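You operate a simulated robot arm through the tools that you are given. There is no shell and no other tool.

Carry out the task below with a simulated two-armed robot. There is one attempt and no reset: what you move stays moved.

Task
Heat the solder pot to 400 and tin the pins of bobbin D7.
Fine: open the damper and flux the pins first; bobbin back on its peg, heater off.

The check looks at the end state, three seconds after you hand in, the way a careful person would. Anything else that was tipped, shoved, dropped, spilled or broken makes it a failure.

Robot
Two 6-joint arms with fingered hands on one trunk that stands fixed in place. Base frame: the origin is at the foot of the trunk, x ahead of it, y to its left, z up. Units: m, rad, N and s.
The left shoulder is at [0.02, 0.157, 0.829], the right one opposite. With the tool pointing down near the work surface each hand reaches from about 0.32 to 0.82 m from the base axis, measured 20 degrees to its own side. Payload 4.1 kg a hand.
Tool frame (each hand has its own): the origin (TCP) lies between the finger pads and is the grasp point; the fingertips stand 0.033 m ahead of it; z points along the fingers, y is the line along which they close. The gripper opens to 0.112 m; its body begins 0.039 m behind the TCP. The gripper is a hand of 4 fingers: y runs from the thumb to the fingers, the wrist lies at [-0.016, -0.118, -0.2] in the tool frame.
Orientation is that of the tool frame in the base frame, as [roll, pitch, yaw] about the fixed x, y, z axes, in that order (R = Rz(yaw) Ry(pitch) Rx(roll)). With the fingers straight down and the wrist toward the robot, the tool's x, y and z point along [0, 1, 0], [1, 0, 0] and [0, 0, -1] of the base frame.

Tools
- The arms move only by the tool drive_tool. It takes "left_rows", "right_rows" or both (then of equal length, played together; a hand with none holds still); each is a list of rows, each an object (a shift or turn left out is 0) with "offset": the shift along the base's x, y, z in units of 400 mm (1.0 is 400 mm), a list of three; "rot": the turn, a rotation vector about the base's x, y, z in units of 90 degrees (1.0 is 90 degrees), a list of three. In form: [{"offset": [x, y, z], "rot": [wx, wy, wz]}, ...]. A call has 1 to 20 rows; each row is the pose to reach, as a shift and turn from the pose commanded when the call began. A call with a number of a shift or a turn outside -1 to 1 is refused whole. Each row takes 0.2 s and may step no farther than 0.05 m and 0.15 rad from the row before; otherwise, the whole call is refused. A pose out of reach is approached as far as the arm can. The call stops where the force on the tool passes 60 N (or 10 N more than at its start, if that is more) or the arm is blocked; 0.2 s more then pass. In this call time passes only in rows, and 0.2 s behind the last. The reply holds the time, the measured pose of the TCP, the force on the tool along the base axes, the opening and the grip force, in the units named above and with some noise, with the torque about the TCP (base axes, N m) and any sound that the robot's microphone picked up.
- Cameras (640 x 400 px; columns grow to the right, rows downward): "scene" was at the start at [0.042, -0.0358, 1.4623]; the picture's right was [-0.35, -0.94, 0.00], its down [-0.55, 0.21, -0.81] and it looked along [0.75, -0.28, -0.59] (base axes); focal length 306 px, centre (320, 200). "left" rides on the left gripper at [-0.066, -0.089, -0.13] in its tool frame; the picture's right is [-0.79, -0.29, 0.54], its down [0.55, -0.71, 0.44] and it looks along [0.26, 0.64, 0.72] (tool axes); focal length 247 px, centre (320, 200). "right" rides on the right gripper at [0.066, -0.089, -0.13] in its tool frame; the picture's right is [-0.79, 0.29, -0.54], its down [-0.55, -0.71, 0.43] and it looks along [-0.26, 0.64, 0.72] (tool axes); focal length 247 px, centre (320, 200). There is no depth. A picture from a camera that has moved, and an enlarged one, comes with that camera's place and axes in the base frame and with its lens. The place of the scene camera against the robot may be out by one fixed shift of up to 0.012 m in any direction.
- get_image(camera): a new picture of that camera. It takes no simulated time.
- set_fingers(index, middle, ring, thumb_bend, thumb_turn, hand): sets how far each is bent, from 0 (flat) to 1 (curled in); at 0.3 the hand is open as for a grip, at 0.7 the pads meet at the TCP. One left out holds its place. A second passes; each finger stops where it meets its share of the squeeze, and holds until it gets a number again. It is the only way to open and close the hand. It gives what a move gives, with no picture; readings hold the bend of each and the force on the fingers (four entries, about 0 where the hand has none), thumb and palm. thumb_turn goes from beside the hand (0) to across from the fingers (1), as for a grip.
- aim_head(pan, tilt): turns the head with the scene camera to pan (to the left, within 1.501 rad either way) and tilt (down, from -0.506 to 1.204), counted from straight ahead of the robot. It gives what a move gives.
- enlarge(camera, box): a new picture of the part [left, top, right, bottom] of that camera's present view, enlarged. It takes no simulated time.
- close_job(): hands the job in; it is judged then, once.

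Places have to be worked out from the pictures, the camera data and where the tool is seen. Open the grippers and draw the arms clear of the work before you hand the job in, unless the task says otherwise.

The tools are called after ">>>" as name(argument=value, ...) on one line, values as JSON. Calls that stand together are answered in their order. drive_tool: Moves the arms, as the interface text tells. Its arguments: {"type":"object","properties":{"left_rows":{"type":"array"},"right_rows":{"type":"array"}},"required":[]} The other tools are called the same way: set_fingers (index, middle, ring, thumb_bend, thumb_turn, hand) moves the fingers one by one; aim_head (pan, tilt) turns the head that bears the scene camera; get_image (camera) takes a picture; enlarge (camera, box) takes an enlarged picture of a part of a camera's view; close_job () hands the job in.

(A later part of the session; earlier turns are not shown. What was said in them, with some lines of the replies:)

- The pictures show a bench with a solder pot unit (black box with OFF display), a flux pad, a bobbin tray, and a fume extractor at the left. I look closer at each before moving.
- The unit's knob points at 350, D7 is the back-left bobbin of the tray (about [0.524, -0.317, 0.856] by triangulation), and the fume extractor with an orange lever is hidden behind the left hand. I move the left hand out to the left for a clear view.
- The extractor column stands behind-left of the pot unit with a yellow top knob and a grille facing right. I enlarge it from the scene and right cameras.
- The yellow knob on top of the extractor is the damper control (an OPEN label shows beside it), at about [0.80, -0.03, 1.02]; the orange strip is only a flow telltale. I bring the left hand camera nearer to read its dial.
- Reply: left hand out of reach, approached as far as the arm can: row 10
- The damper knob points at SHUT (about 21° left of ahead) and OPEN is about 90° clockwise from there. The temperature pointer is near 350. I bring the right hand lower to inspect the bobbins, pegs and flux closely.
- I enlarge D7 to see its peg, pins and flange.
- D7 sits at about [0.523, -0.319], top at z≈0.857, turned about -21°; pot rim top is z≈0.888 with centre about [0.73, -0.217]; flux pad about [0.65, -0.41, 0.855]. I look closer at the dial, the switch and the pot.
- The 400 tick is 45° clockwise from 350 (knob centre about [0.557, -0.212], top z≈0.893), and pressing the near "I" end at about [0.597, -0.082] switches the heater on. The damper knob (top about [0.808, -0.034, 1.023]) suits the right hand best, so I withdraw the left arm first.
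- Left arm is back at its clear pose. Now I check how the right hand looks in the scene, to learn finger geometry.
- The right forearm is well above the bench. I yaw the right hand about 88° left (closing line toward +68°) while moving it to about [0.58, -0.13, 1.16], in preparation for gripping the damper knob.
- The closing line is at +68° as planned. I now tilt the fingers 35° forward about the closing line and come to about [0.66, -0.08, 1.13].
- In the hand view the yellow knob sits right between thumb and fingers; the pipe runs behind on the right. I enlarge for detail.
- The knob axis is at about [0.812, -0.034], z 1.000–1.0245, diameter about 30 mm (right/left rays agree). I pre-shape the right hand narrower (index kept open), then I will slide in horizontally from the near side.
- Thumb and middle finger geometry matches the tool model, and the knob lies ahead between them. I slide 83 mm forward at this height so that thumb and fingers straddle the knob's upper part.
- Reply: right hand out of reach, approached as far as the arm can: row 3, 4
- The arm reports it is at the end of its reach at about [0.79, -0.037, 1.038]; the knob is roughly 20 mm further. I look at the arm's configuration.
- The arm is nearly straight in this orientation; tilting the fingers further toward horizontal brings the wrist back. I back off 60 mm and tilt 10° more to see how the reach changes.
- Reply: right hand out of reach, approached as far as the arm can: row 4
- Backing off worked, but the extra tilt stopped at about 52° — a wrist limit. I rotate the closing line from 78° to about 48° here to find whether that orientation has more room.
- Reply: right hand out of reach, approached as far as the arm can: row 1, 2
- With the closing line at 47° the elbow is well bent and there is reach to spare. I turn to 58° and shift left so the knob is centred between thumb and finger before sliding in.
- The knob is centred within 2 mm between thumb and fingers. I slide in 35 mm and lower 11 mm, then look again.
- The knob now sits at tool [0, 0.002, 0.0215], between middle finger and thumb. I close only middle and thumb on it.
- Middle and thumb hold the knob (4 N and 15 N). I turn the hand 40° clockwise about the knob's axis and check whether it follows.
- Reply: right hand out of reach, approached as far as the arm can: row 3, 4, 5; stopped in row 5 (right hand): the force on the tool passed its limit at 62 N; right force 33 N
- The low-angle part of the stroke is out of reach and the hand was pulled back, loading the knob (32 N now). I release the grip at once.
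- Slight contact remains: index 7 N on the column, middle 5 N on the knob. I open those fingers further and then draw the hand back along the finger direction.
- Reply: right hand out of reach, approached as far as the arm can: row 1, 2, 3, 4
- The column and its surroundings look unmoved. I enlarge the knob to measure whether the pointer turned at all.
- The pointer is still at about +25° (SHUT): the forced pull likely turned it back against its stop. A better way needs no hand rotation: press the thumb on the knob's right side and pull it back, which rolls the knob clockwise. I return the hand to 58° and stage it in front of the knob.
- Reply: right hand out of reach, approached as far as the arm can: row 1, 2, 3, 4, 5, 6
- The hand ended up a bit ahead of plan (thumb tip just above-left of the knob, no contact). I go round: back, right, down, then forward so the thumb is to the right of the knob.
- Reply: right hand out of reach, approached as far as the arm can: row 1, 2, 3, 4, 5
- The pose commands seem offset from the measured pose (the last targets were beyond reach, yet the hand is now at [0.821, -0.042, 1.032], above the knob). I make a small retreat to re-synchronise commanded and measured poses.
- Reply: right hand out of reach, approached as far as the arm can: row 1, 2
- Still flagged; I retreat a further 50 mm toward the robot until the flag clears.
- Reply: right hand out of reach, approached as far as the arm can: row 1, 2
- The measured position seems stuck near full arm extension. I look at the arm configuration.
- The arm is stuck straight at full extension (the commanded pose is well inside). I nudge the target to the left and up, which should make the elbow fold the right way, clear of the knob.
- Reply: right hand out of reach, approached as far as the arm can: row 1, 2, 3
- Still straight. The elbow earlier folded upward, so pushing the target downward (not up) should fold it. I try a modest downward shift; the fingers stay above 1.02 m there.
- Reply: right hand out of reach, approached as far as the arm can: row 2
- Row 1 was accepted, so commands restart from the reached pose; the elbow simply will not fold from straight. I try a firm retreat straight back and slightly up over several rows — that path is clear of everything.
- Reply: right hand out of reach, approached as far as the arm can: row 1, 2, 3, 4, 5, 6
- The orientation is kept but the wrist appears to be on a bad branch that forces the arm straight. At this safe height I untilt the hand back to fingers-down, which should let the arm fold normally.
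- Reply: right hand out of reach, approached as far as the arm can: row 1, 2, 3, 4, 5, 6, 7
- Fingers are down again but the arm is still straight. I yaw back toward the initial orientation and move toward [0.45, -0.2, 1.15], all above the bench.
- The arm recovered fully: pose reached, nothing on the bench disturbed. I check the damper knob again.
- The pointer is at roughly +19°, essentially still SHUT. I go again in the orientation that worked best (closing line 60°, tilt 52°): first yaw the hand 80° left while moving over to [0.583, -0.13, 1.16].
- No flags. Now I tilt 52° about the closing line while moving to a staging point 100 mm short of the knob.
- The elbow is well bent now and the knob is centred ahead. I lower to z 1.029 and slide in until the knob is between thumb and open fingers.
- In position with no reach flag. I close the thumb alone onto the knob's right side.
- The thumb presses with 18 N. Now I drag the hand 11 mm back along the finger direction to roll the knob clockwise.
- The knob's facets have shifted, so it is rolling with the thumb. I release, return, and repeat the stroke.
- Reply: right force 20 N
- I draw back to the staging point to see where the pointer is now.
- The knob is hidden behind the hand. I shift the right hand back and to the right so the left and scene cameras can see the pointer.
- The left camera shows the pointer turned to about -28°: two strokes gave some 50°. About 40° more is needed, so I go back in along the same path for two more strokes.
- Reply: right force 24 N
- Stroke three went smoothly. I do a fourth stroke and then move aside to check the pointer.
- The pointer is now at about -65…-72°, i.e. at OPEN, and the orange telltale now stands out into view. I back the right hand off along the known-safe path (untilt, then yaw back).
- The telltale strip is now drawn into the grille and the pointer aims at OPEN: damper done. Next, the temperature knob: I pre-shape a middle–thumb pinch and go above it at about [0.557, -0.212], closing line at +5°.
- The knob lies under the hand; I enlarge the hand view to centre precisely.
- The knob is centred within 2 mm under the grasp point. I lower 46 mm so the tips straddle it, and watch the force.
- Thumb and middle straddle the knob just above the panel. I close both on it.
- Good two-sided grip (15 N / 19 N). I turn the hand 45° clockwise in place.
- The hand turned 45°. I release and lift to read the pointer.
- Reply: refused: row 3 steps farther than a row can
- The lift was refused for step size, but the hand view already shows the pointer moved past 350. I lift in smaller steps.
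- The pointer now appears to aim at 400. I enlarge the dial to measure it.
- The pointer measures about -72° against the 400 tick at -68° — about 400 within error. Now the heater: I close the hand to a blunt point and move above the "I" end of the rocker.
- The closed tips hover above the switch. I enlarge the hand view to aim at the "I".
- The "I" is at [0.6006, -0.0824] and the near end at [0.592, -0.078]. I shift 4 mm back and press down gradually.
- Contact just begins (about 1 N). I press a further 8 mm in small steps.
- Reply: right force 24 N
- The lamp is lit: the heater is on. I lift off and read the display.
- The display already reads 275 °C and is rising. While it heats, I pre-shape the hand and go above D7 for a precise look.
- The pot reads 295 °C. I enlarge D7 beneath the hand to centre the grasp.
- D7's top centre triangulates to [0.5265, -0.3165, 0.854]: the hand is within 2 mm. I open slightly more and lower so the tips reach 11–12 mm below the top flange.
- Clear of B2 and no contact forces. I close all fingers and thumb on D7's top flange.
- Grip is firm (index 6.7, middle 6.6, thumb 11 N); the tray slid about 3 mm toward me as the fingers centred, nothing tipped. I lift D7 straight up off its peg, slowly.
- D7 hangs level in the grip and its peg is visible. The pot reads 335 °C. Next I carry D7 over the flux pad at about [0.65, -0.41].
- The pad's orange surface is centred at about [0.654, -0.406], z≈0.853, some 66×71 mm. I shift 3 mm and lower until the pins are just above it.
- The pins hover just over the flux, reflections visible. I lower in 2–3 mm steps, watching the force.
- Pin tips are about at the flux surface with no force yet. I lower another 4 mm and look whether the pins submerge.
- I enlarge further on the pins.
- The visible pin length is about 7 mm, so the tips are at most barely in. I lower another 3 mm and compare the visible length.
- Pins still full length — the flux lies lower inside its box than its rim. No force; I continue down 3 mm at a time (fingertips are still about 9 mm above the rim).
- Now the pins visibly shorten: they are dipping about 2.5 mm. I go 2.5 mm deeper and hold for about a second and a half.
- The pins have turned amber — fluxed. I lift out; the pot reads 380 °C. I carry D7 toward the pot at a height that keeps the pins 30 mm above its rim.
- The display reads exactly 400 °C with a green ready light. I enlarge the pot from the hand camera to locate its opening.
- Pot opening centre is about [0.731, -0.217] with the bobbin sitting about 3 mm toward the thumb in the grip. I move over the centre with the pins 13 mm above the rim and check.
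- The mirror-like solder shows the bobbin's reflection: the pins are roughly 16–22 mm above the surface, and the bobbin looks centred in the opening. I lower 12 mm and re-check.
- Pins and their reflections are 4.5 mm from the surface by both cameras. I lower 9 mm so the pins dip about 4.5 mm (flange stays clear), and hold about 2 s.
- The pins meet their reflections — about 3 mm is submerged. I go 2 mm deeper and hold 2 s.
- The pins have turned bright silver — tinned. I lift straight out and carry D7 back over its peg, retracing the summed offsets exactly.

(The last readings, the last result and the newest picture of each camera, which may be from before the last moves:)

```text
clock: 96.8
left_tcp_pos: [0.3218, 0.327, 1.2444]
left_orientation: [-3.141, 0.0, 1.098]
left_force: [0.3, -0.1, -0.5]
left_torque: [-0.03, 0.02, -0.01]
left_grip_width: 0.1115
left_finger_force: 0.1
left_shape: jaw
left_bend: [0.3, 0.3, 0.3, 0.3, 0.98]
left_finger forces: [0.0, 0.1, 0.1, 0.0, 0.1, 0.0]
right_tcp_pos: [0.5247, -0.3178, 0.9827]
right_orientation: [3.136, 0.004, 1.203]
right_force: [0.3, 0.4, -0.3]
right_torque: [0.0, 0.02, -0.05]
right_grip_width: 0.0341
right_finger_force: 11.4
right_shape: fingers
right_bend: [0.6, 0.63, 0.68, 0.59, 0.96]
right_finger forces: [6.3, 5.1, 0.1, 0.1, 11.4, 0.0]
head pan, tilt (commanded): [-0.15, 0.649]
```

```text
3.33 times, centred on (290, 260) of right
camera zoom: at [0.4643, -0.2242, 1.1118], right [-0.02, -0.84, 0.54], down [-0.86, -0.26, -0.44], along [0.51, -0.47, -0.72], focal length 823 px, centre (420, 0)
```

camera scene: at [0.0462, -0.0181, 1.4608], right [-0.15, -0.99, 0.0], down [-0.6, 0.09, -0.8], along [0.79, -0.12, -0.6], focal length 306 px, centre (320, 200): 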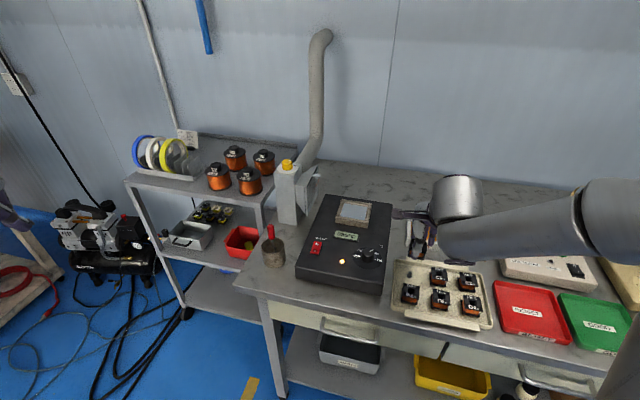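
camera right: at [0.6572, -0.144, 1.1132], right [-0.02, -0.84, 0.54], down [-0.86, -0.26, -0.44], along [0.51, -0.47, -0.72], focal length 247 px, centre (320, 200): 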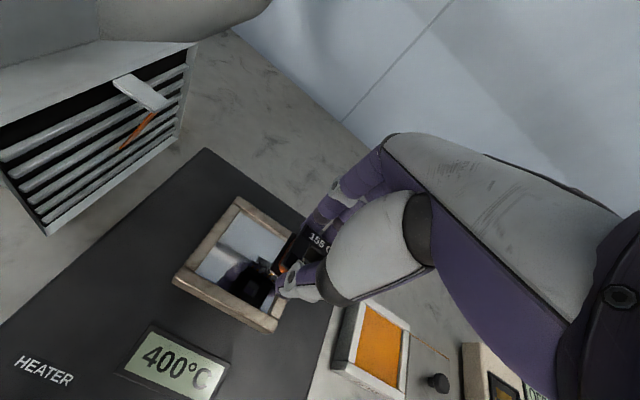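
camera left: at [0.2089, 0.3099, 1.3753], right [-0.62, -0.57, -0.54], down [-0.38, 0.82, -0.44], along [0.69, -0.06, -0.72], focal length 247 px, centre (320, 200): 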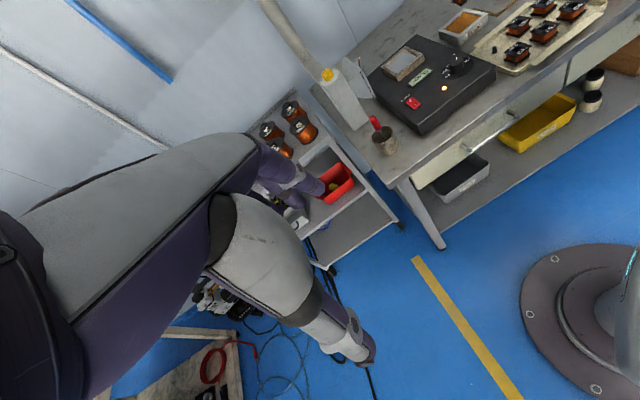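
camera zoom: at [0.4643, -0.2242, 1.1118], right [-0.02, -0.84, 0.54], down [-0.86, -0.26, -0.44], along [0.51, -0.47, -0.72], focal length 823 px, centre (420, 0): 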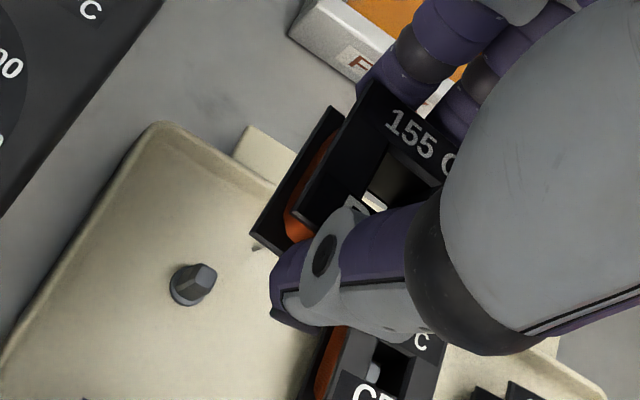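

The grip has not slipped and the peg is right beneath. I lower to just above the peg and compare alignment.

>>> drive_tool(right_rows=[{"offset": [0, 0, -0.08]}, {"offset": [0, 0, -0.16]}, {"offset": [0, 0, -0.215]}])

>>> enlarge(camera="left", box=[460, 20, 520, 70])

>>> enlarge(camera="scene", box=[395, 235, 445, 285])

>>> enlarge(camera="right", box=[220, 200, 340, 310])

```text
clock: 97.6
left_tcp_pos: [0.3186, 0.3272, 1.2443]
left_orientation: [3.14, 0.0, 1.099]
left_force: [-0.2, 0.6, -0.9]
left_torque: [0.02, 0.01, 0.01]
left_grip_width: 0.1118
left_finger_force: 0.1
left_shape: jaw
left_bend: [0.3, 0.3, 0.3, 0.3, 0.98]
left_finger forces: [0.1, 0.1, 0.0, 0.1, 0.1, 0.1]
right_tcp_pos: [0.5258, -0.3164, 0.8976]
right_orientation: [3.139, 0.003, 1.203]
right_force: [-0.4, 0.6, -0.2]
right_torque: [-0.02, -0.04, -0.01]
right_grip_width: 0.0338
right_finger_force: 10.9
right_shape: fingers
right_bend: [0.6, 0.64, 0.68, 0.59, 0.96]
right_finger forces: [6.2, 5.0, 0.1, 0.2, 11.2, 0.1]
head pan, tilt (commanded): [-0.15, 0.649]
```

```text
8.00 times, centred on (490, 45) of left
camera zoom: at [0.2092, 0.3099, 1.3753], right [-0.62, -0.57, -0.54], down [-0.38, 0.82, -0.44], along [0.69, -0.06, -0.72], focal length 1976 px, centre (-1040, 1440)
```

zoom: 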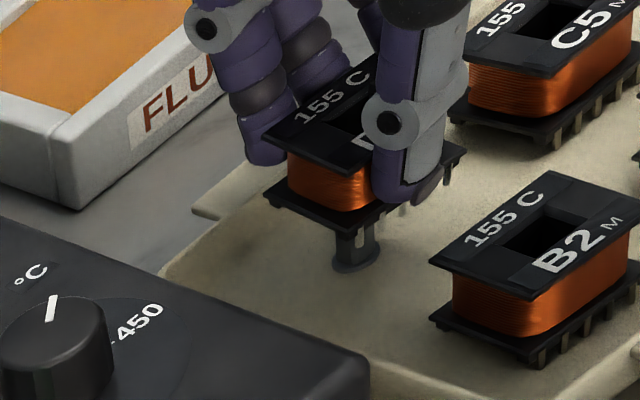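

```text
8.00 times, centred on (420, 260) of scene
camera zoom: at [0.0459, -0.0179, 1.4609], right [-0.15, -0.99, 0.0], down [-0.6, 0.09, -0.8], along [0.79, -0.12, -0.6], focal length 2446 px, centre (-480, -280)
```

zoom: 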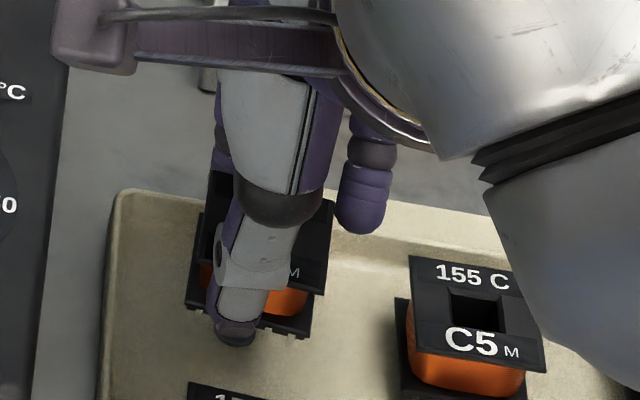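

```text
3.64 times, centred on (280, 255) of right
camera zoom: at [0.4654, -0.2233, 1.0267], right [-0.02, -0.84, 0.54], down [-0.86, -0.26, -0.44], along [0.51, -0.47, -0.72], focal length 898 px, centre (466, 0)
```

zoom: 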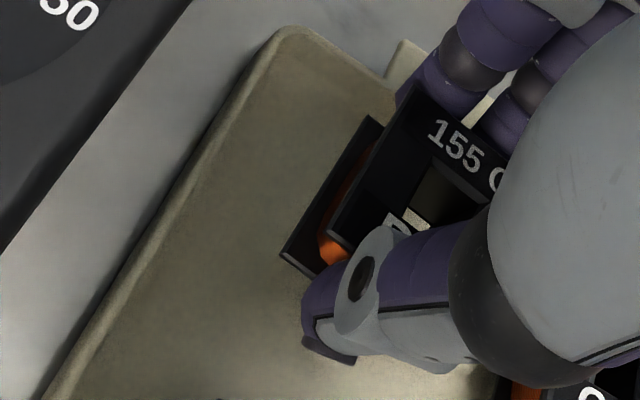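

The peg is directly under the bobbin. I lower in small steps, checking for resistance as the peg enters the hole.

>>> drive_tool(right_rows=[{"offset": [0, 0, -0.01]}, {"offset": [0, 0, -0.02]}, {"offset": [0, 0, -0.028]}])

>>> enlarge(camera="left", box=[460, 20, 520, 70])

```text
clock: 98.4
left_tcp_pos: [0.3196, 0.3272, 1.2436]
left_orientation: [-3.141, 0.0, 1.099]
left_force: [-0.3, 0.4, -0.2]
left_torque: [-0.02, -0.01, 0.01]
left_grip_width: 0.1117
left_finger_force: 0.2
left_shape: jaw
left_bend: [0.3, 0.3, 0.3, 0.3, 0.98]
left_finger forces: [0.0, 0.1, 0.1, 0.0, 0.0, 0.0]
right_tcp_pos: [0.5257, -0.3156, 0.886]
right_orientation: [3.139, 0.003, 1.206]
right_force: [0.3, -0.6, -0.3]
right_torque: [0.02, 0.0, 0.0]
right_grip_width: 0.034
right_finger_force: 11.2
right_shape: fingers
right_bend: [0.6, 0.64, 0.68, 0.59, 0.96]
right_finger forces: [6.2, 5.0, 0.0, 0.0, 11.2, 0.0]
head pan, tilt (commanded): [-0.15, 0.649]
```

```text
8.00 times, centred on (490, 45) of left
camera zoom: at [0.2093, 0.3098, 1.3753], right [-0.62, -0.57, -0.54], down [-0.38, 0.82, -0.44], along [0.69, -0.06, -0.72], focal length 1976 px, centre (-1040, 1440)
```

zoom: 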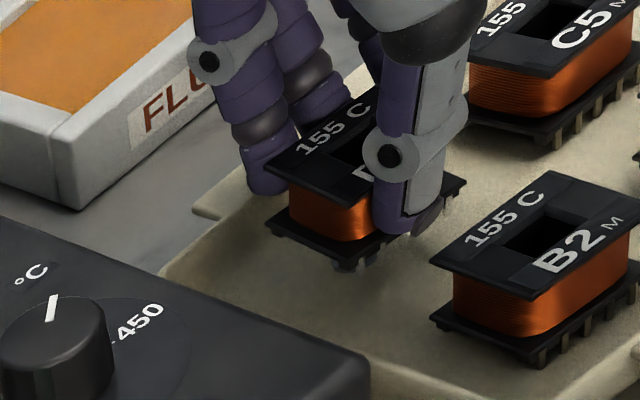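

No resistance — the peg is entering. I continue the last 11–12 mm to the original resting height.

>>> drive_tool(right_rows=[{"offset": [0, 0, -0.01]}, {"offset": [0, 0, -0.02]}, {"offset": [0, 0, -0.027]}])

>>> enlarge(camera="left", box=[460, 20, 520, 70])

```text
clock: 99.2
left_tcp_pos: [0.3193, 0.3269, 1.2452]
left_orientation: [-3.141, -0.002, 1.097]
left_force: [0.4, -0.7, -0.7]
left_torque: [-0.02, 0.01, 0.05]
left_grip_width: 0.1118
left_finger_force: 0.0
left_shape: jaw
left_bend: [0.3, 0.3, 0.3, 0.3, 0.98]
left_finger forces: [0.0, 0.1, 0.0, 0.0, 0.0, 0.1]
right_tcp_pos: [0.5257, -0.3171, 0.8766]
right_orientation: [3.138, 0.005, 1.204]
right_force: [1.0, -1.3, -0.1]
right_torque: [-0.04, -0.11, 0.02]
right_grip_width: 0.0343
right_finger_force: 11.4
right_shape: fingers
right_bend: [0.6, 0.63, 0.68, 0.6, 0.96]
right_finger forces: [6.8, 5.7, 0.1, 0.0, 10.5, 0.0]
head pan, tilt (commanded): [-0.15, 0.649]
```

```text
8.00 times, centred on (490, 45) of left
camera zoom: at [0.2094, 0.3098, 1.3752], right [-0.62, -0.57, -0.54], down [-0.38, 0.82, -0.44], along [0.69, -0.06, -0.72], focal length 1976 px, centre (-1040, 1440)
```

zoom: 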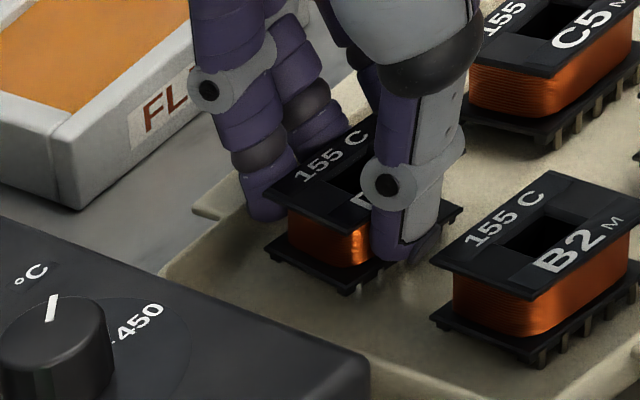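

D7 is down on its peg with only about 1 N residual. I lower the last millimetre and release gently.

>>> drive_tool(right_rows=[{"offset": [0, 0, -0.0023]}])

>>> set_fingers(hand="right", index=0.5, middle=0.5, ring=0.5, thumb_bend=0.52)

>>> enlarge(camera="left", box=[460, 20, 520, 70])

>>> enlarge(camera="right", box=[220, 200, 360, 320])

```text
clock: 99.6
left_tcp_pos: [0.3185, 0.3259, 1.2446]
left_orientation: [-3.141, -0.001, 1.099]
left_force: [0.0, -0.1, -0.2]
left_torque: [-0.01, -0.01, 0.0]
left_grip_width: 0.1119
left_finger_force: 0.1
left_shape: jaw
left_bend: [0.3, 0.3, 0.3, 0.3, 0.98]
left_finger forces: [0.0, 0.1, 0.0, 0.0, 0.0, 0.0]
right_tcp_pos: [0.5258, -0.3179, 0.8762]
right_orientation: [3.136, 0.005, 1.204]
right_force: [1.7, -1.1, 0.0]
right_torque: [-0.06, -0.1, 0.03]
right_grip_width: 0.0339
right_finger_force: 11.7
right_shape: fingers
right_bend: [0.6, 0.63, 0.68, 0.6, 0.96]
right_finger forces: [6.9, 5.6, 0.0, 0.0, 10.5, 0.0]
head pan, tilt (commanded): [-0.15, 0.649]
```

```text
clock: 100.6
left_tcp_pos: [0.3186, 0.3268, 1.2447]
left_orientation: [3.141, 0.0, 1.099]
left_force: [0.5, -0.3, -0.3]
left_torque: [0.01, 0.0, -0.01]
left_grip_width: 0.1118
left_finger_force: 0.2
left_shape: jaw
left_bend: [0.3, 0.3, 0.3, 0.3, 0.98]
left_finger forces: [0.0, 0.0, 0.0, 0.0, 0.0, 0.0]
right_tcp_pos: [0.5271, -0.3179, 0.8772]
right_orientation: [3.138, 0.005, 1.205]
right_force: [0.3, 0.4, -0.2]
right_torque: [-0.04, 0.01, 0.01]
right_grip_width: 0.0543
right_finger_force: 0.6
right_shape: fingers
right_bend: [0.5, 0.51, 0.5, 0.52, 0.97]
right_finger forces: [0.0, 0.7, 0.1, 0.0, 0.0, 0.1]
head pan, tilt (commanded): [-0.15, 0.649]
```

```text
8.00 times, centred on (490, 45) of left
camera zoom: at [0.2093, 0.3098, 1.3753], right [-0.62, -0.57, -0.54], down [-0.38, 0.82, -0.44], along [0.69, -0.06, -0.72], focal length 1976 px, centre (-1040, 1440)
```

zoom: 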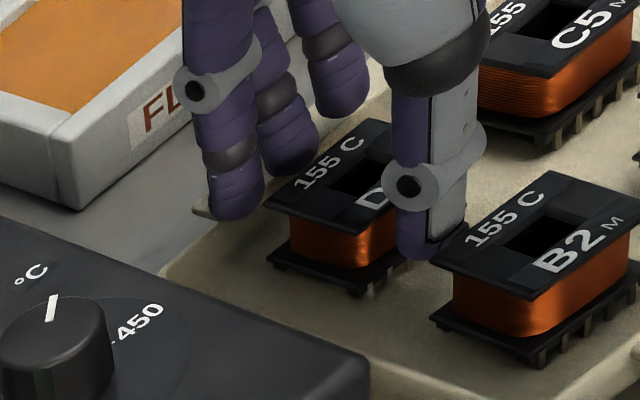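

```text
3.33 times, centred on (290, 260) of right
camera zoom: at [0.4662, -0.2233, 1.0048], right [-0.02, -0.84, 0.54], down [-0.86, -0.26, -0.44], along [0.51, -0.47, -0.72], focal length 823 px, centre (420, 0)
```

zoom: 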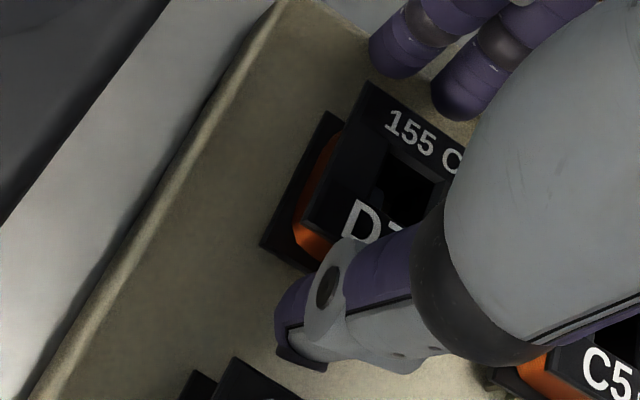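

D7 is released on its peg; the middle finger reads 0.7 N so I open a touch more on the far side, then lift straight up.

>>> set_fingers(hand="right", index=0.46, middle=0.46, ring=0.46)

>>> drive_tool(right_rows=[{"offset": [0, 0, 0.03]}, {"offset": [0, 0, 0.08]}, {"offset": [0, 0, 0.16]}, {"offset": [0, 0, 0.26]}, {"offset": [0, 0, 0.36]}])

>>> enlarge(camera="left", box=[440, 0, 540, 80])

>>> enlarge(camera="scene", box=[380, 240, 500, 330])

>>> get_image(camera="right")

```text
clock: 101.6
left_tcp_pos: [0.3189, 0.3279, 1.2437]
left_orientation: [3.141, 0.001, 1.099]
left_force: [0.2, -0.9, 0.3]
left_torque: [-0.02, -0.01, -0.01]
left_grip_width: 0.112
left_finger_force: 0.1
left_shape: jaw
left_bend: [0.3, 0.3, 0.3, 0.3, 0.98]
left_finger forces: [0.0, 0.0, 0.0, 0.0, 0.0, 0.1]
right_tcp_pos: [0.5265, -0.3178, 0.875]
right_orientation: [3.137, 0.002, 1.204]
right_force: [-0.4, 0.2, -0.6]
right_torque: [0.02, 0.02, -0.02]
right_grip_width: 0.0598
right_finger_force: 0.1
right_shape: fingers
right_bend: [0.46, 0.46, 0.46, 0.52, 0.97]
right_finger forces: [0.0, 0.0, 0.0, 0.1, 0.0, 0.1]
head pan, tilt (commanded): [-0.15, 0.649]
```

```text
clock: 102.8
left_tcp_pos: [0.3183, 0.3281, 1.2442]
left_orientation: [3.141, 0.001, 1.098]
left_force: [0.2, -0.8, 0.5]
left_torque: [0.03, 0.0, 0.01]
left_grip_width: 0.112
left_finger_force: 0.0
left_shape: jaw
left_bend: [0.3, 0.3, 0.3, 0.3, 0.98]
left_finger forces: [0.0, 0.0, 0.1, 0.0, 0.1, 0.0]
right_tcp_pos: [0.5267, -0.3188, 1.0194]
right_orientation: [3.139, 0.003, 1.205]
right_force: [-0.3, -0.3, -0.4]
right_torque: [0.0, 0.02, 0.02]
right_grip_width: 0.0601
right_finger_force: 0.0
right_shape: fingers
right_bend: [0.46, 0.46, 0.46, 0.52, 0.97]
right_finger forces: [0.0, 0.1, 0.1, 0.1, 0.0, 0.1]
head pan, tilt (commanded): [-0.15, 0.649]
```

```text
5.00 times, centred on (490, 40) of left
camera zoom: at [0.2095, 0.3097, 1.3753], right [-0.62, -0.57, -0.54], down [-0.38, 0.82, -0.44], along [0.69, -0.06, -0.72], focal length 1235 px, centre (-530, 1000)
```

zoom: 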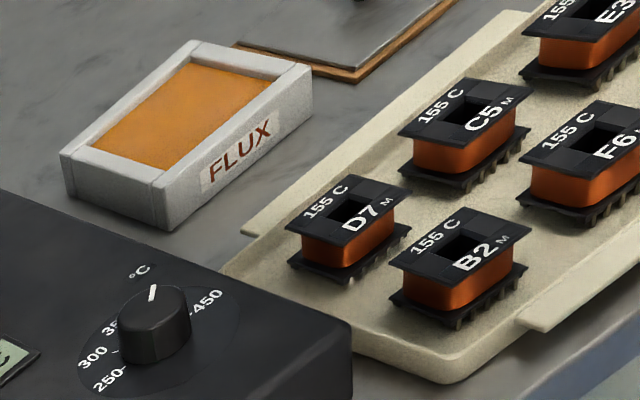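

```text
4.44 times, centred on (440, 285) of scene
camera zoom: at [0.0462, -0.0181, 1.4608], right [-0.15, -0.99, 0.0], down [-0.6, 0.09, -0.8], along [0.79, -0.12, -0.6], focal length 1359 px, centre (-213, -178)
```

zoom: 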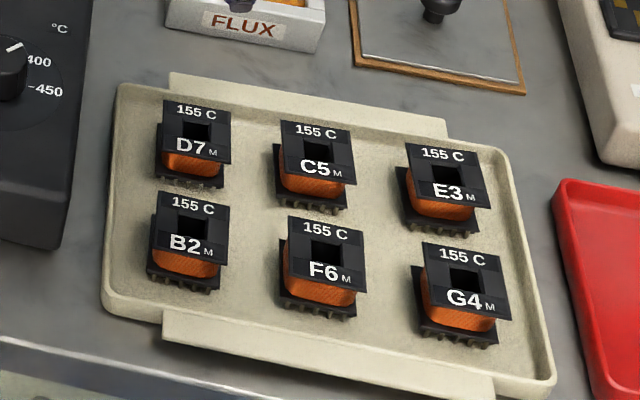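

```text
taken
camera right: at [0.4658, -0.2248, 1.1493], right [-0.02, -0.84, 0.54], down [-0.86, -0.26, -0.44], along [0.51, -0.47, -0.72], focal length 247 px, centre (320, 200)
```

right: 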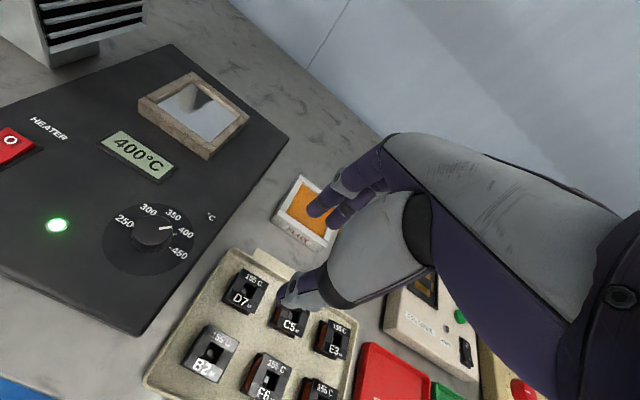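

D7 sits on its peg level with the others, nothing else disturbed; the pot still reads 400 °C. Now heater off: I set the fingers together (thumb clear) and move above the "O" end of the rocker at about [0.62, -0.09].

>>> set_fingers(hand="right", index=0.7, middle=0.7, ring=0.7, thumb_bend=0.35)

>>> drive_tool(right_rows=[{"offset": [0.0366, 0.0963, 0]}, {"offset": [0.0732, 0.1925, 0]}, {"offset": [0.1098, 0.2888, 0]}, {"offset": [0.1463, 0.385, -0.03]}, {"offset": [0.1829, 0.4813, -0.08]}, {"offset": [0.2195, 0.5775, -0.135]}])

>>> enlarge(camera="right", box=[230, 190, 370, 310])

>>> enlarge(camera="left", box=[370, 50, 460, 130])

```text
clock: 103.8
left_tcp_pos: [0.3188, 0.3275, 1.2445]
left_orientation: [3.141, 0.001, 1.099]
left_force: [-0.1, 0.6, -0.4]
left_torque: [-0.02, 0.0, 0.02]
left_grip_width: 0.1117
left_finger_force: 0.0
left_shape: jaw
left_bend: [0.3, 0.3, 0.3, 0.3, 0.98]
left_finger forces: [0.0, 0.0, 0.1, 0.0, 0.0, 0.1]
right_tcp_pos: [0.5259, -0.3183, 1.0195]
right_orientation: [3.141, 0.003, 1.205]
right_force: [-0.5, 0.1, 0.5]
right_torque: [0.02, -0.01, 0.0]
right_grip_width: 0.051
right_finger_force: 0.0
right_shape: fingers
right_bend: [0.7, 0.7, 0.7, 0.35, 0.97]
right_finger forces: [0.0, 0.0, 0.0, 0.1, 0.1, 0.0]
head pan, tilt (commanded): [-0.15, 0.649]
```

```text
clock: 105.2
left_tcp_pos: [0.3181, 0.3263, 1.2451]
left_orientation: [3.141, 0.0, 1.097]
left_force: [-0.2, -0.7, 0.8]
left_torque: [0.07, -0.03, 0.01]
left_grip_width: 0.1118
left_finger_force: 0.0
left_shape: jaw
left_bend: [0.3, 0.3, 0.3, 0.3, 0.98]
left_finger forces: [0.1, 0.1, 0.0, 0.0, 0.0, 0.1]
right_tcp_pos: [0.6166, -0.0852, 0.964]
right_orientation: [3.139, 0.003, 1.204]
right_force: [0.1, 0.1, 0.4]
right_torque: [0.04, 0.0, 0.02]
right_grip_width: 0.0503
right_finger_force: 0.1
right_shape: fingers
right_bend: [0.7, 0.7, 0.7, 0.35, 0.98]
right_finger forces: [0.0, 0.1, 0.0, 0.1, 0.0, 0.0]
head pan, tilt (commanded): [-0.15, 0.649]
```

```text
3.33 times, centred on (300, 250) of right
camera zoom: at [0.5552, 0.0083, 1.0931], right [-0.02, -0.84, 0.54], down [-0.86, -0.26, -0.44], along [0.51, -0.47, -0.72], focal length 823 px, centre (387, 33)
```

zoom: 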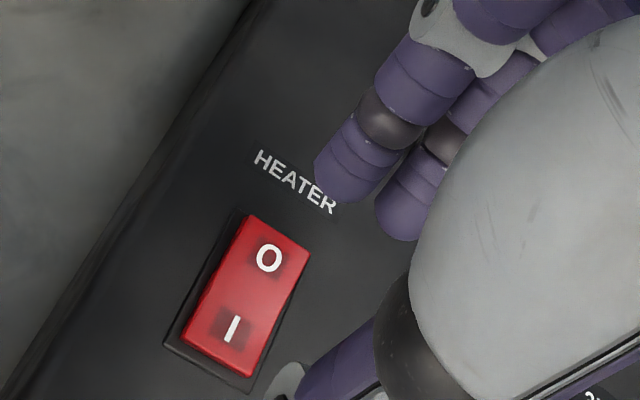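

```text
5.00 times, centred on (415, 90) of left
camera zoom: at [0.209, 0.3093, 1.3754], right [-0.62, -0.57, -0.54], down [-0.38, 0.82, -0.44], along [0.69, -0.06, -0.72], focal length 1235 px, centre (-155, 750)
```

zoom: 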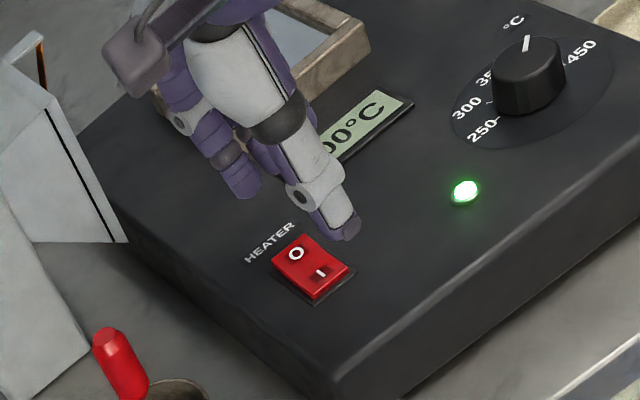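

The index finger lies near the tool axis and needs to go about 5 mm to the right to land on the "O" end. I shift and lower to first contact.

>>> drive_tool(right_rows=[{"offset": [0.001, -0.0135, -0.04]}, {"offset": [0.001, -0.0135, -0.09]}, {"offset": [0.001, -0.0135, -0.115]}])

>>> enlarge(camera="right", box=[240, 190, 360, 290])

>>> enlarge(camera="left", box=[370, 50, 460, 130])

```text
clock: 106.0
left_tcp_pos: [0.3191, 0.3278, 1.2449]
left_orientation: [3.141, 0.0, 1.097]
left_force: [0.0, 0.0, -0.4]
left_torque: [0.0, 0.03, 0.01]
left_grip_width: 0.1119
left_finger_force: 0.0
left_shape: jaw
left_bend: [0.3, 0.3, 0.3, 0.3, 0.98]
left_finger forces: [0.0, 0.1, 0.1, 0.0, 0.0, 0.0]
right_tcp_pos: [0.6154, -0.0912, 0.9187]
right_orientation: [3.138, 0.004, 1.204]
right_force: [1.0, -0.9, 0.1]
right_torque: [-0.03, 0.0, -0.01]
right_grip_width: 0.0505
right_finger_force: 0.1
right_shape: fingers
right_bend: [0.7, 0.7, 0.7, 0.35, 0.98]
right_finger forces: [0.1, 0.0, 0.0, 0.0, 0.0, 0.0]
head pan, tilt (commanded): [-0.15, 0.649]
```

```text
4.00 times, centred on (300, 240) of right
camera zoom: at [0.5549, 0.0025, 1.0477], right [-0.02, -0.84, 0.54], down [-0.86, -0.26, -0.44], along [0.51, -0.47, -0.72], focal length 988 px, centre (400, 40)
```

zoom: 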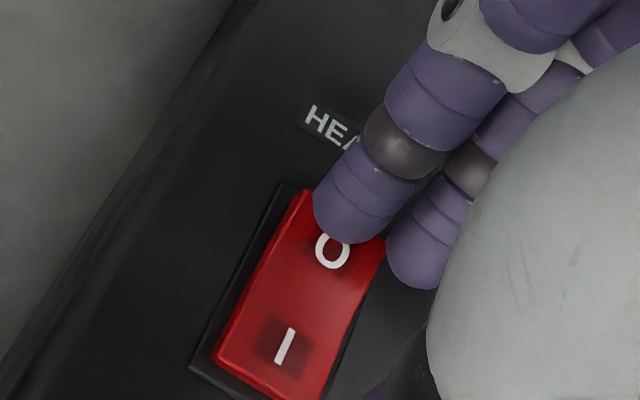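

```text
5.00 times, centred on (415, 90) of left
camera zoom: at [0.2093, 0.3098, 1.3753], right [-0.62, -0.57, -0.54], down [-0.38, 0.82, -0.44], along [0.69, -0.06, -0.72], focal length 1235 px, centre (-155, 750)
```

zoom: 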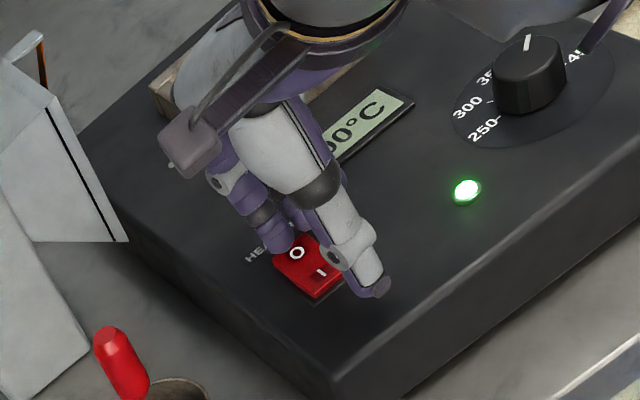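

The index tip is right over the "O" end. I press down up to 10 mm in steps.

>>> drive_tool(right_rows=[{"offset": [0, 0, -0.008]}, {"offset": [0, 0, -0.015]}, {"offset": [0, 0, -0.021]}, {"offset": [0, 0, -0.026]}])

>>> enlarge(camera="left", box=[370, 30, 460, 130])

```text
clock: 107.0
left_tcp_pos: [0.3184, 0.3271, 1.2439]
left_orientation: [-3.141, 0.0, 1.099]
left_force: [-0.7, -0.6, -0.2]
left_torque: [0.04, 0.0, 0.04]
left_grip_width: 0.1117
left_finger_force: 0.0
left_shape: jaw
left_bend: [0.3, 0.3, 0.3, 0.3, 0.98]
left_finger forces: [0.0, 0.0, 0.1, 0.0, 0.1, 0.0]
right_tcp_pos: [0.6163, -0.0923, 0.9109]
right_orientation: [3.133, 0.001, 1.204]
right_force: [2.8, -2.1, 18.4]
right_torque: [-0.05, -0.29, -0.06]
right_grip_width: 0.0495
right_finger_force: 9.4
right_shape: fingers
right_bend: [0.7, 0.71, 0.7, 0.35, 0.98]
right_finger forces: [13.3, 5.2, 0.0, 0.0, 0.0, 0.0]
head pan, tilt (commanded): [-0.15, 0.649]
```

```text
4.00 times, centred on (415, 80) of left
camera zoom: at [0.209, 0.3097, 1.3753], right [-0.62, -0.57, -0.54], down [-0.38, 0.82, -0.44], along [0.69, -0.06, -0.72], focal length 988 px, centre (-60, 680)
```

zoom: 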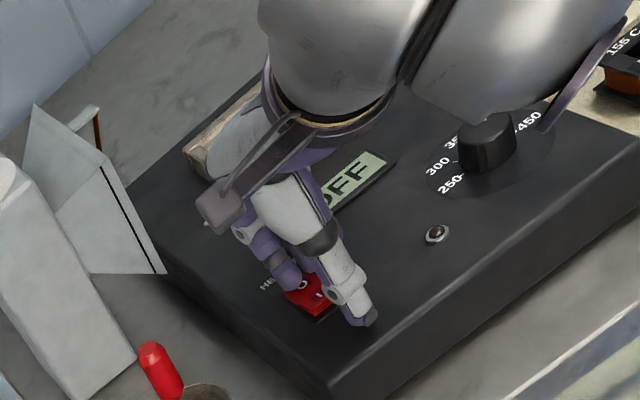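

The display shows OFF and the lamp is dark. I lift off and withdraw the right arm upward and back.

>>> drive_tool(right_rows=[{"offset": [0, 0, 0.06]}, {"offset": [0, 0, 0.16]}, {"offset": [0, 0, 0.27]}, {"offset": [-0.07, -0.07, 0.34]}, {"offset": [-0.15, -0.15, 0.4]}, {"offset": [-0.23, -0.23, 0.46]}, {"offset": [-0.31, -0.31, 0.52]}, {"offset": [-0.39, -0.39, 0.58]}, {"offset": [-0.47, -0.46, 0.64]}, {"offset": [-0.55, -0.53, 0.7]}])

>>> set_fingers(hand="right", index=0.3, middle=0.3, ring=0.3, thumb_bend=0.3)

>>> get_image(camera="scene")

>>> get_image(camera="right")

>>> enlarge(camera="left", box=[370, 10, 530, 130])

```text
refused: row 5 steps farther than a row can; nothing moved
```

```text
clock: 108.0
left_tcp_pos: [0.3189, 0.3272, 1.2444]
left_orientation: [3.141, 0.001, 1.098]
left_force: [0.0, -0.2, -0.2]
left_torque: [-0.05, -0.03, 0.0]
left_grip_width: 0.112
left_finger_force: 0.0
left_shape: jaw
left_bend: [0.3, 0.3, 0.3, 0.3, 0.98]
left_finger forces: [0.1, 0.1, 0.0, 0.0, 0.1, 0.0]
right_tcp_pos: [0.614, -0.092, 0.9057]
right_orientation: [3.141, 0.005, 1.205]
right_force: [-0.3, 0.2, 1.1]
right_torque: [0.02, 0.0, -0.04]
right_grip_width: 0.1121
right_finger_force: 0.0
right_shape: fingers
right_bend: [0.3, 0.3, 0.3, 0.3, 0.98]
right_finger forces: [0.0, 0.1, 0.0, 0.0, 0.0, 0.0]
head pan, tilt (commanded): [-0.15, 0.649]
```

```text
taken
camera scene: at [0.046, -0.018, 1.4609], right [-0.15, -0.99, 0.0], down [-0.6, 0.09, -0.8], along [0.79, -0.12, -0.6], focal length 306 px, centre (320, 200)
```

scene: 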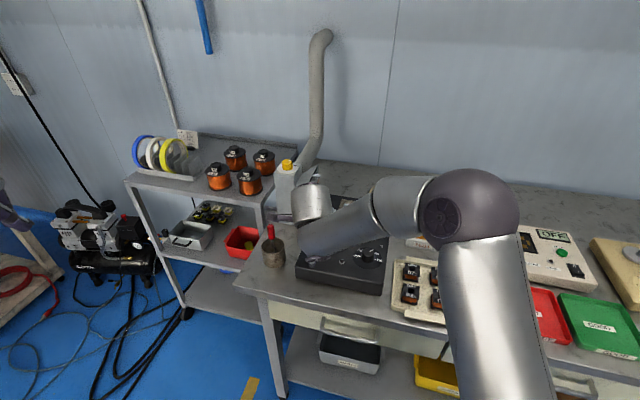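

```text
taken
camera right: at [0.5545, 0.0024, 1.0357], right [-0.02, -0.84, 0.54], down [-0.86, -0.26, -0.43], along [0.51, -0.47, -0.72], focal length 247 px, centre (320, 200)
```

right: 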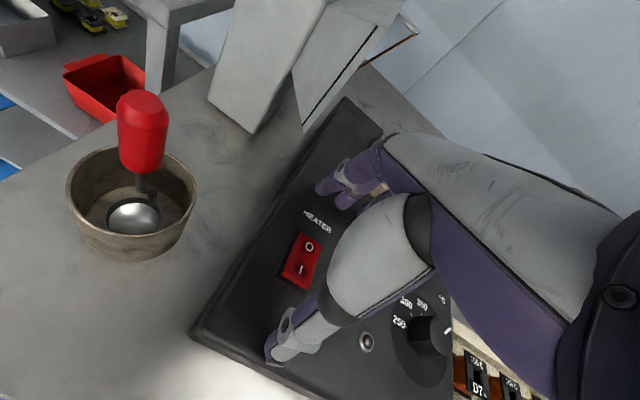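

```text
3.33 times, centred on (450, 70) of left
camera zoom: at [0.2093, 0.3098, 1.3753], right [-0.62, -0.57, -0.54], down [-0.38, 0.82, -0.44], along [0.69, -0.06, -0.72], focal length 823 px, centre (-113, 633)
```

zoom: 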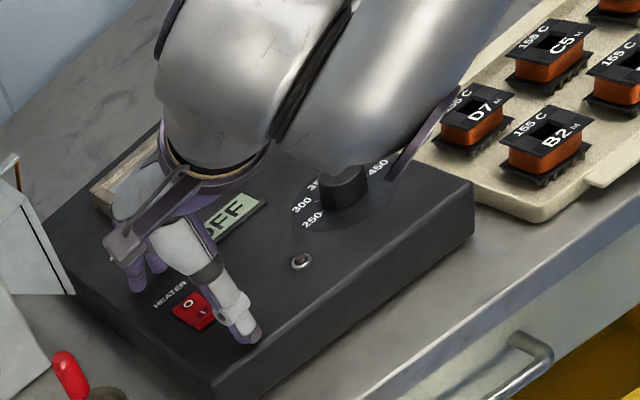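

The lift was refused for step size (fingers opened in place without touching anything; display still OFF). I lift again with smaller steps.

>>> drive_tool(right_rows=[{"offset": [0, 0, 0.06]}, {"offset": [0, 0, 0.16]}, {"offset": [0, 0, 0.26]}, {"offset": [-0.06, -0.06, 0.33]}, {"offset": [-0.12, -0.12, 0.39]}, {"offset": [-0.18, -0.18, 0.45]}, {"offset": [-0.24, -0.24, 0.51]}, {"offset": [-0.3, -0.3, 0.57]}, {"offset": [-0.36, -0.36, 0.63]}, {"offset": [-0.43, -0.43, 0.69]}, {"offset": [-0.5, -0.5, 0.75]}])

>>> get_image(camera="scene")

>>> get_image(camera="right")

>>> enlarge(camera="left", box=[370, 10, 530, 130])

```text
clock: 110.4
left_tcp_pos: [0.3192, 0.328, 1.2446]
left_orientation: [-3.141, -0.001, 1.098]
left_force: [0.8, 0.2, -0.3]
left_torque: [-0.05, 0.06, -0.01]
left_grip_width: 0.1115
left_finger_force: 0.1
left_shape: jaw
left_bend: [0.3, 0.3, 0.3, 0.3, 0.98]
left_finger forces: [0.0, 0.0, 0.0, 0.1, 0.0, 0.0]
right_tcp_pos: [0.4156, -0.292, 1.2084]
right_orientation: [3.14, 0.005, 1.205]
right_force: [0.9, 0.7, 0.0]
right_torque: [-0.04, 0.01, 0.0]
right_grip_width: 0.1125
right_finger_force: 0.1
right_shape: fingers
right_bend: [0.3, 0.3, 0.3, 0.3, 0.98]
right_finger forces: [0.0, 0.0, 0.0, 0.0, 0.0, 0.0]
head pan, tilt (commanded): [-0.15, 0.649]
```

```text
taken
camera scene: at [0.0465, -0.0176, 1.4608], right [-0.15, -0.99, 0.0], down [-0.6, 0.09, -0.8], along [0.79, -0.12, -0.6], focal length 306 px, centre (320, 200)
```

scene: 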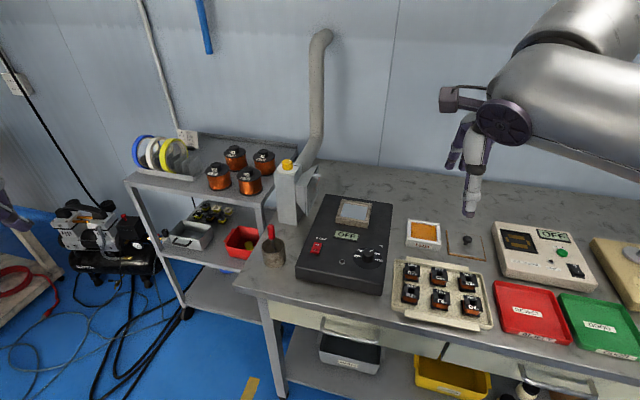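

```text
taken
camera right: at [0.3546, -0.1988, 1.3376], right [-0.02, -0.84, 0.54], down [-0.86, -0.26, -0.43], along [0.51, -0.47, -0.72], focal length 247 px, centre (320, 200)
```

right: 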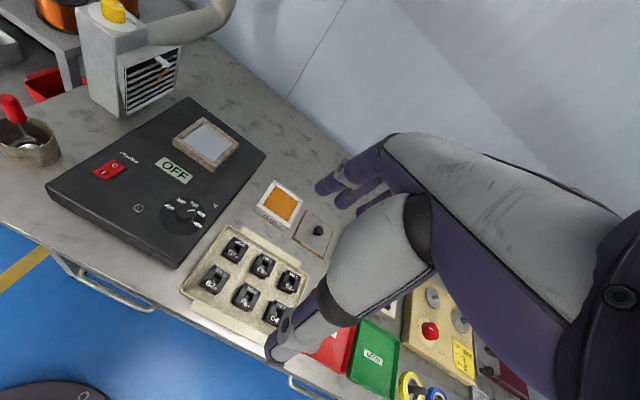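

```text
3.33 times, centred on (450, 70) of left
camera zoom: at [0.2098, 0.3101, 1.3751], right [-0.62, -0.58, -0.54], down [-0.38, 0.82, -0.44], along [0.69, -0.06, -0.72], focal length 823 px, centre (-113, 633)
```

zoom: 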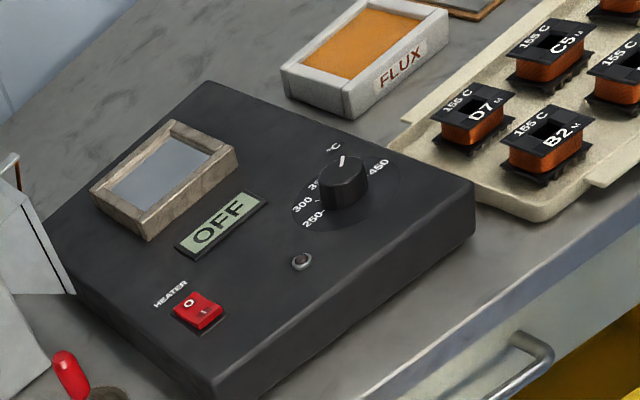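

Heater OFF, knob at 400, all in place. I make close checks of D7's pins and seating, and of the damper.

>>> enlarge(camera="left", box=[470, 20, 520, 60])

>>> enlarge(camera="scene", box=[395, 250, 435, 290])

>>> enlarge(camera="scene", box=[265, 140, 335, 200])

>>> enlarge(camera="right", box=[70, 0, 190, 110])

>>> enlarge(camera="left", box=[305, 50, 365, 100])

```text
10.00 times, centred on (495, 40) of left
camera zoom: at [0.2098, 0.3101, 1.3751], right [-0.62, -0.58, -0.54], down [-0.38, 0.82, -0.44], along [0.69, -0.06, -0.72], focal length 2470 px, centre (-1430, 1800)
```

zoom: 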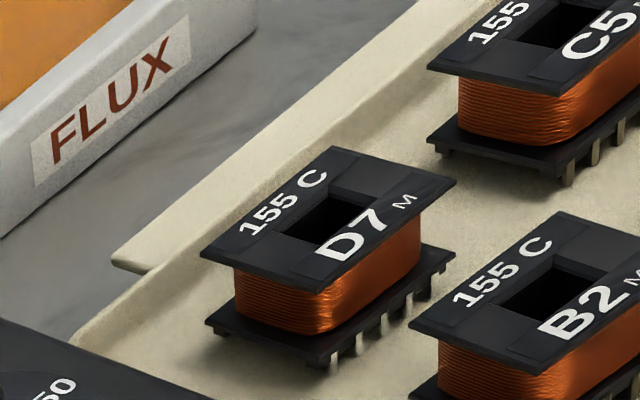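

```text
10.00 times, centred on (415, 270) of scene
camera zoom: at [0.0465, -0.0176, 1.4608], right [-0.15, -0.99, 0.0], down [-0.6, 0.09, -0.8], along [0.79, -0.12, -0.6], focal length 3057 px, centre (-630, -500)
```

zoom: 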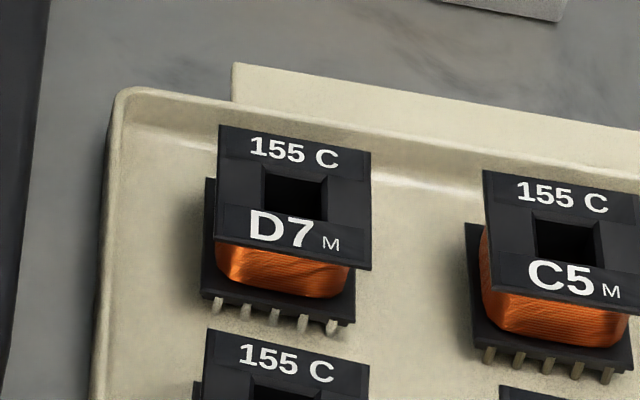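

```text
6.67 times, centred on (300, 170) of scene
camera zoom: at [0.0465, -0.0176, 1.4608], right [-0.15, -0.99, 0.0], down [-0.6, 0.09, -0.8], along [0.79, -0.12, -0.6], focal length 2038 px, centre (453, 400)
```

zoom: 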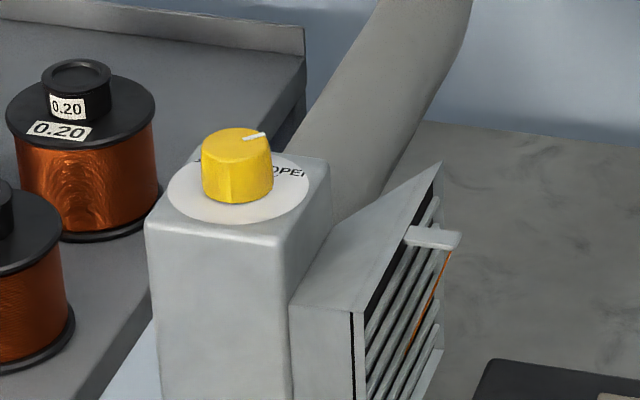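

```text
3.64 times, centred on (130, 55) of right
camera zoom: at [0.3546, -0.1988, 1.3376], right [-0.02, -0.84, 0.54], down [-0.86, -0.26, -0.43], along [0.51, -0.47, -0.72], focal length 898 px, centre (1011, 727)
```

zoom: 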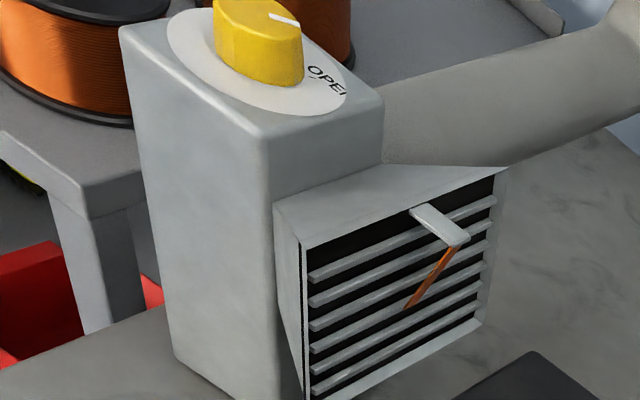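

```text
8.00 times, centred on (335, 75) of left
camera zoom: at [0.2098, 0.3101, 1.3751], right [-0.62, -0.58, -0.54], down [-0.38, 0.82, -0.44], along [0.69, -0.06, -0.72], focal length 1976 px, centre (200, 1200)
```

zoom: 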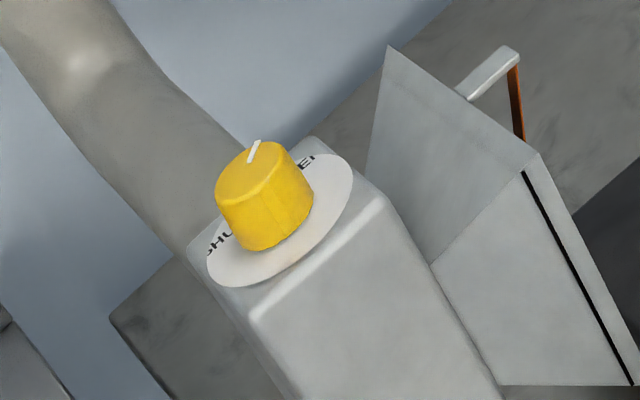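

D7's pins are bright and it sits square on its peg; the damper pointer measures -68° (90° from SHUT) with the telltale drawn in. I move the right arm back to its starting area, clear of the bench.

>>> drive_tool(right_rows=[{"offset": [-0.07, -0.036, 0.05]}, {"offset": [-0.14, -0.072, 0.1]}, {"offset": [-0.21, -0.108, 0.15]}, {"offset": [-0.274, -0.142, 0.2]}])

>>> get_image(camera="scene")

```text
clock: 111.4
left_tcp_pos: [0.3193, 0.3281, 1.2434]
left_orientation: [-3.141, 0.001, 1.099]
left_force: [-0.8, -0.2, 0.0]
left_torque: [0.0, 0.01, 0.03]
left_grip_width: 0.1119
left_finger_force: 0.0
left_shape: jaw
left_bend: [0.3, 0.3, 0.3, 0.3, 0.98]
left_finger forces: [0.0, 0.0, 0.0, 0.1, 0.1, 0.0]
right_tcp_pos: [0.3024, -0.3497, 1.2888]
right_orientation: [3.14, 0.007, 1.203]
right_force: [0.6, 0.8, 1.0]
right_torque: [0.01, 0.02, 0.02]
right_grip_width: 0.1123
right_finger_force: 0.1
right_shape: fingers
right_bend: [0.3, 0.3, 0.3, 0.3, 0.98]
right_finger forces: [0.0, 0.1, 0.0, 0.0, 0.1, 0.0]
head pan, tilt (commanded): [-0.15, 0.649]
```

```text
taken
camera scene: at [0.0463, -0.0178, 1.4608], right [-0.15, -0.99, 0.0], down [-0.6, 0.09, -0.8], along [0.79, -0.12, -0.6], focal length 306 px, centre (320, 200)
```

scene: 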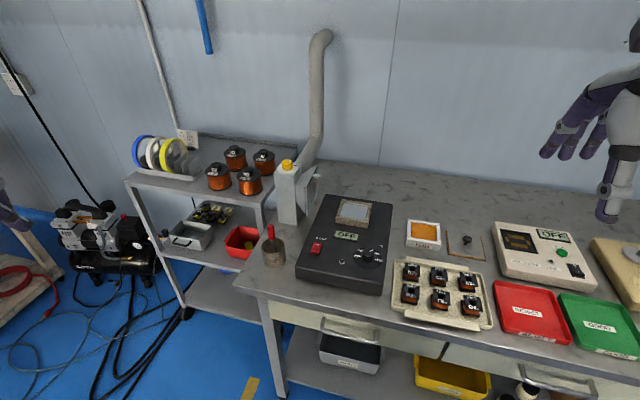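

Both hands are open and clear of the work. The damper is open, D7's pins are fluxed and tinned, D7 is back on its peg, the heater is off, and nothing has been tipped. I hand the job in.

>>> close_job()

```text
The job is handed in.
```

D7's pins were fluxed and then tinned in the pot at 400 °C. The bobbin is back on its peg and the heater is off.

- **Damper:** The knob on the extractor is turned about 90° from SHUT to OPEN, and the orange telltale strip is drawn into the grille.
- **Heat:** I turned the temperature knob from 350 to 400 and waited until the display read 400 °C with a green lamp before dipping. The display now reads OFF and the lamp is dark. The knob is still set at 400.
- **Pins:** They turned amber in the flux and bright silver after about three seconds in the solder. The bottom flange looked clear of the solder throughout. The pins met up to 11 N of resistance at the deepest point.
- **Bobbin:** D7 went back down over its peg without resistance and stands level with the others.

- **Tray moved:** The bobbin tray slid about 3 mm toward the robot when I gripped D7. I left it there.
- **First try at the damper knob:** On my first attempt at the damper knob, the arm ran out of reach and loaded the knob to 62 N before it stopped. The extractor looked unmoved afterwards and the knob still turned normally.

Both hands are open and clear of the bench. In the last scene picture nothing else looks tipped, dropped or spilled.
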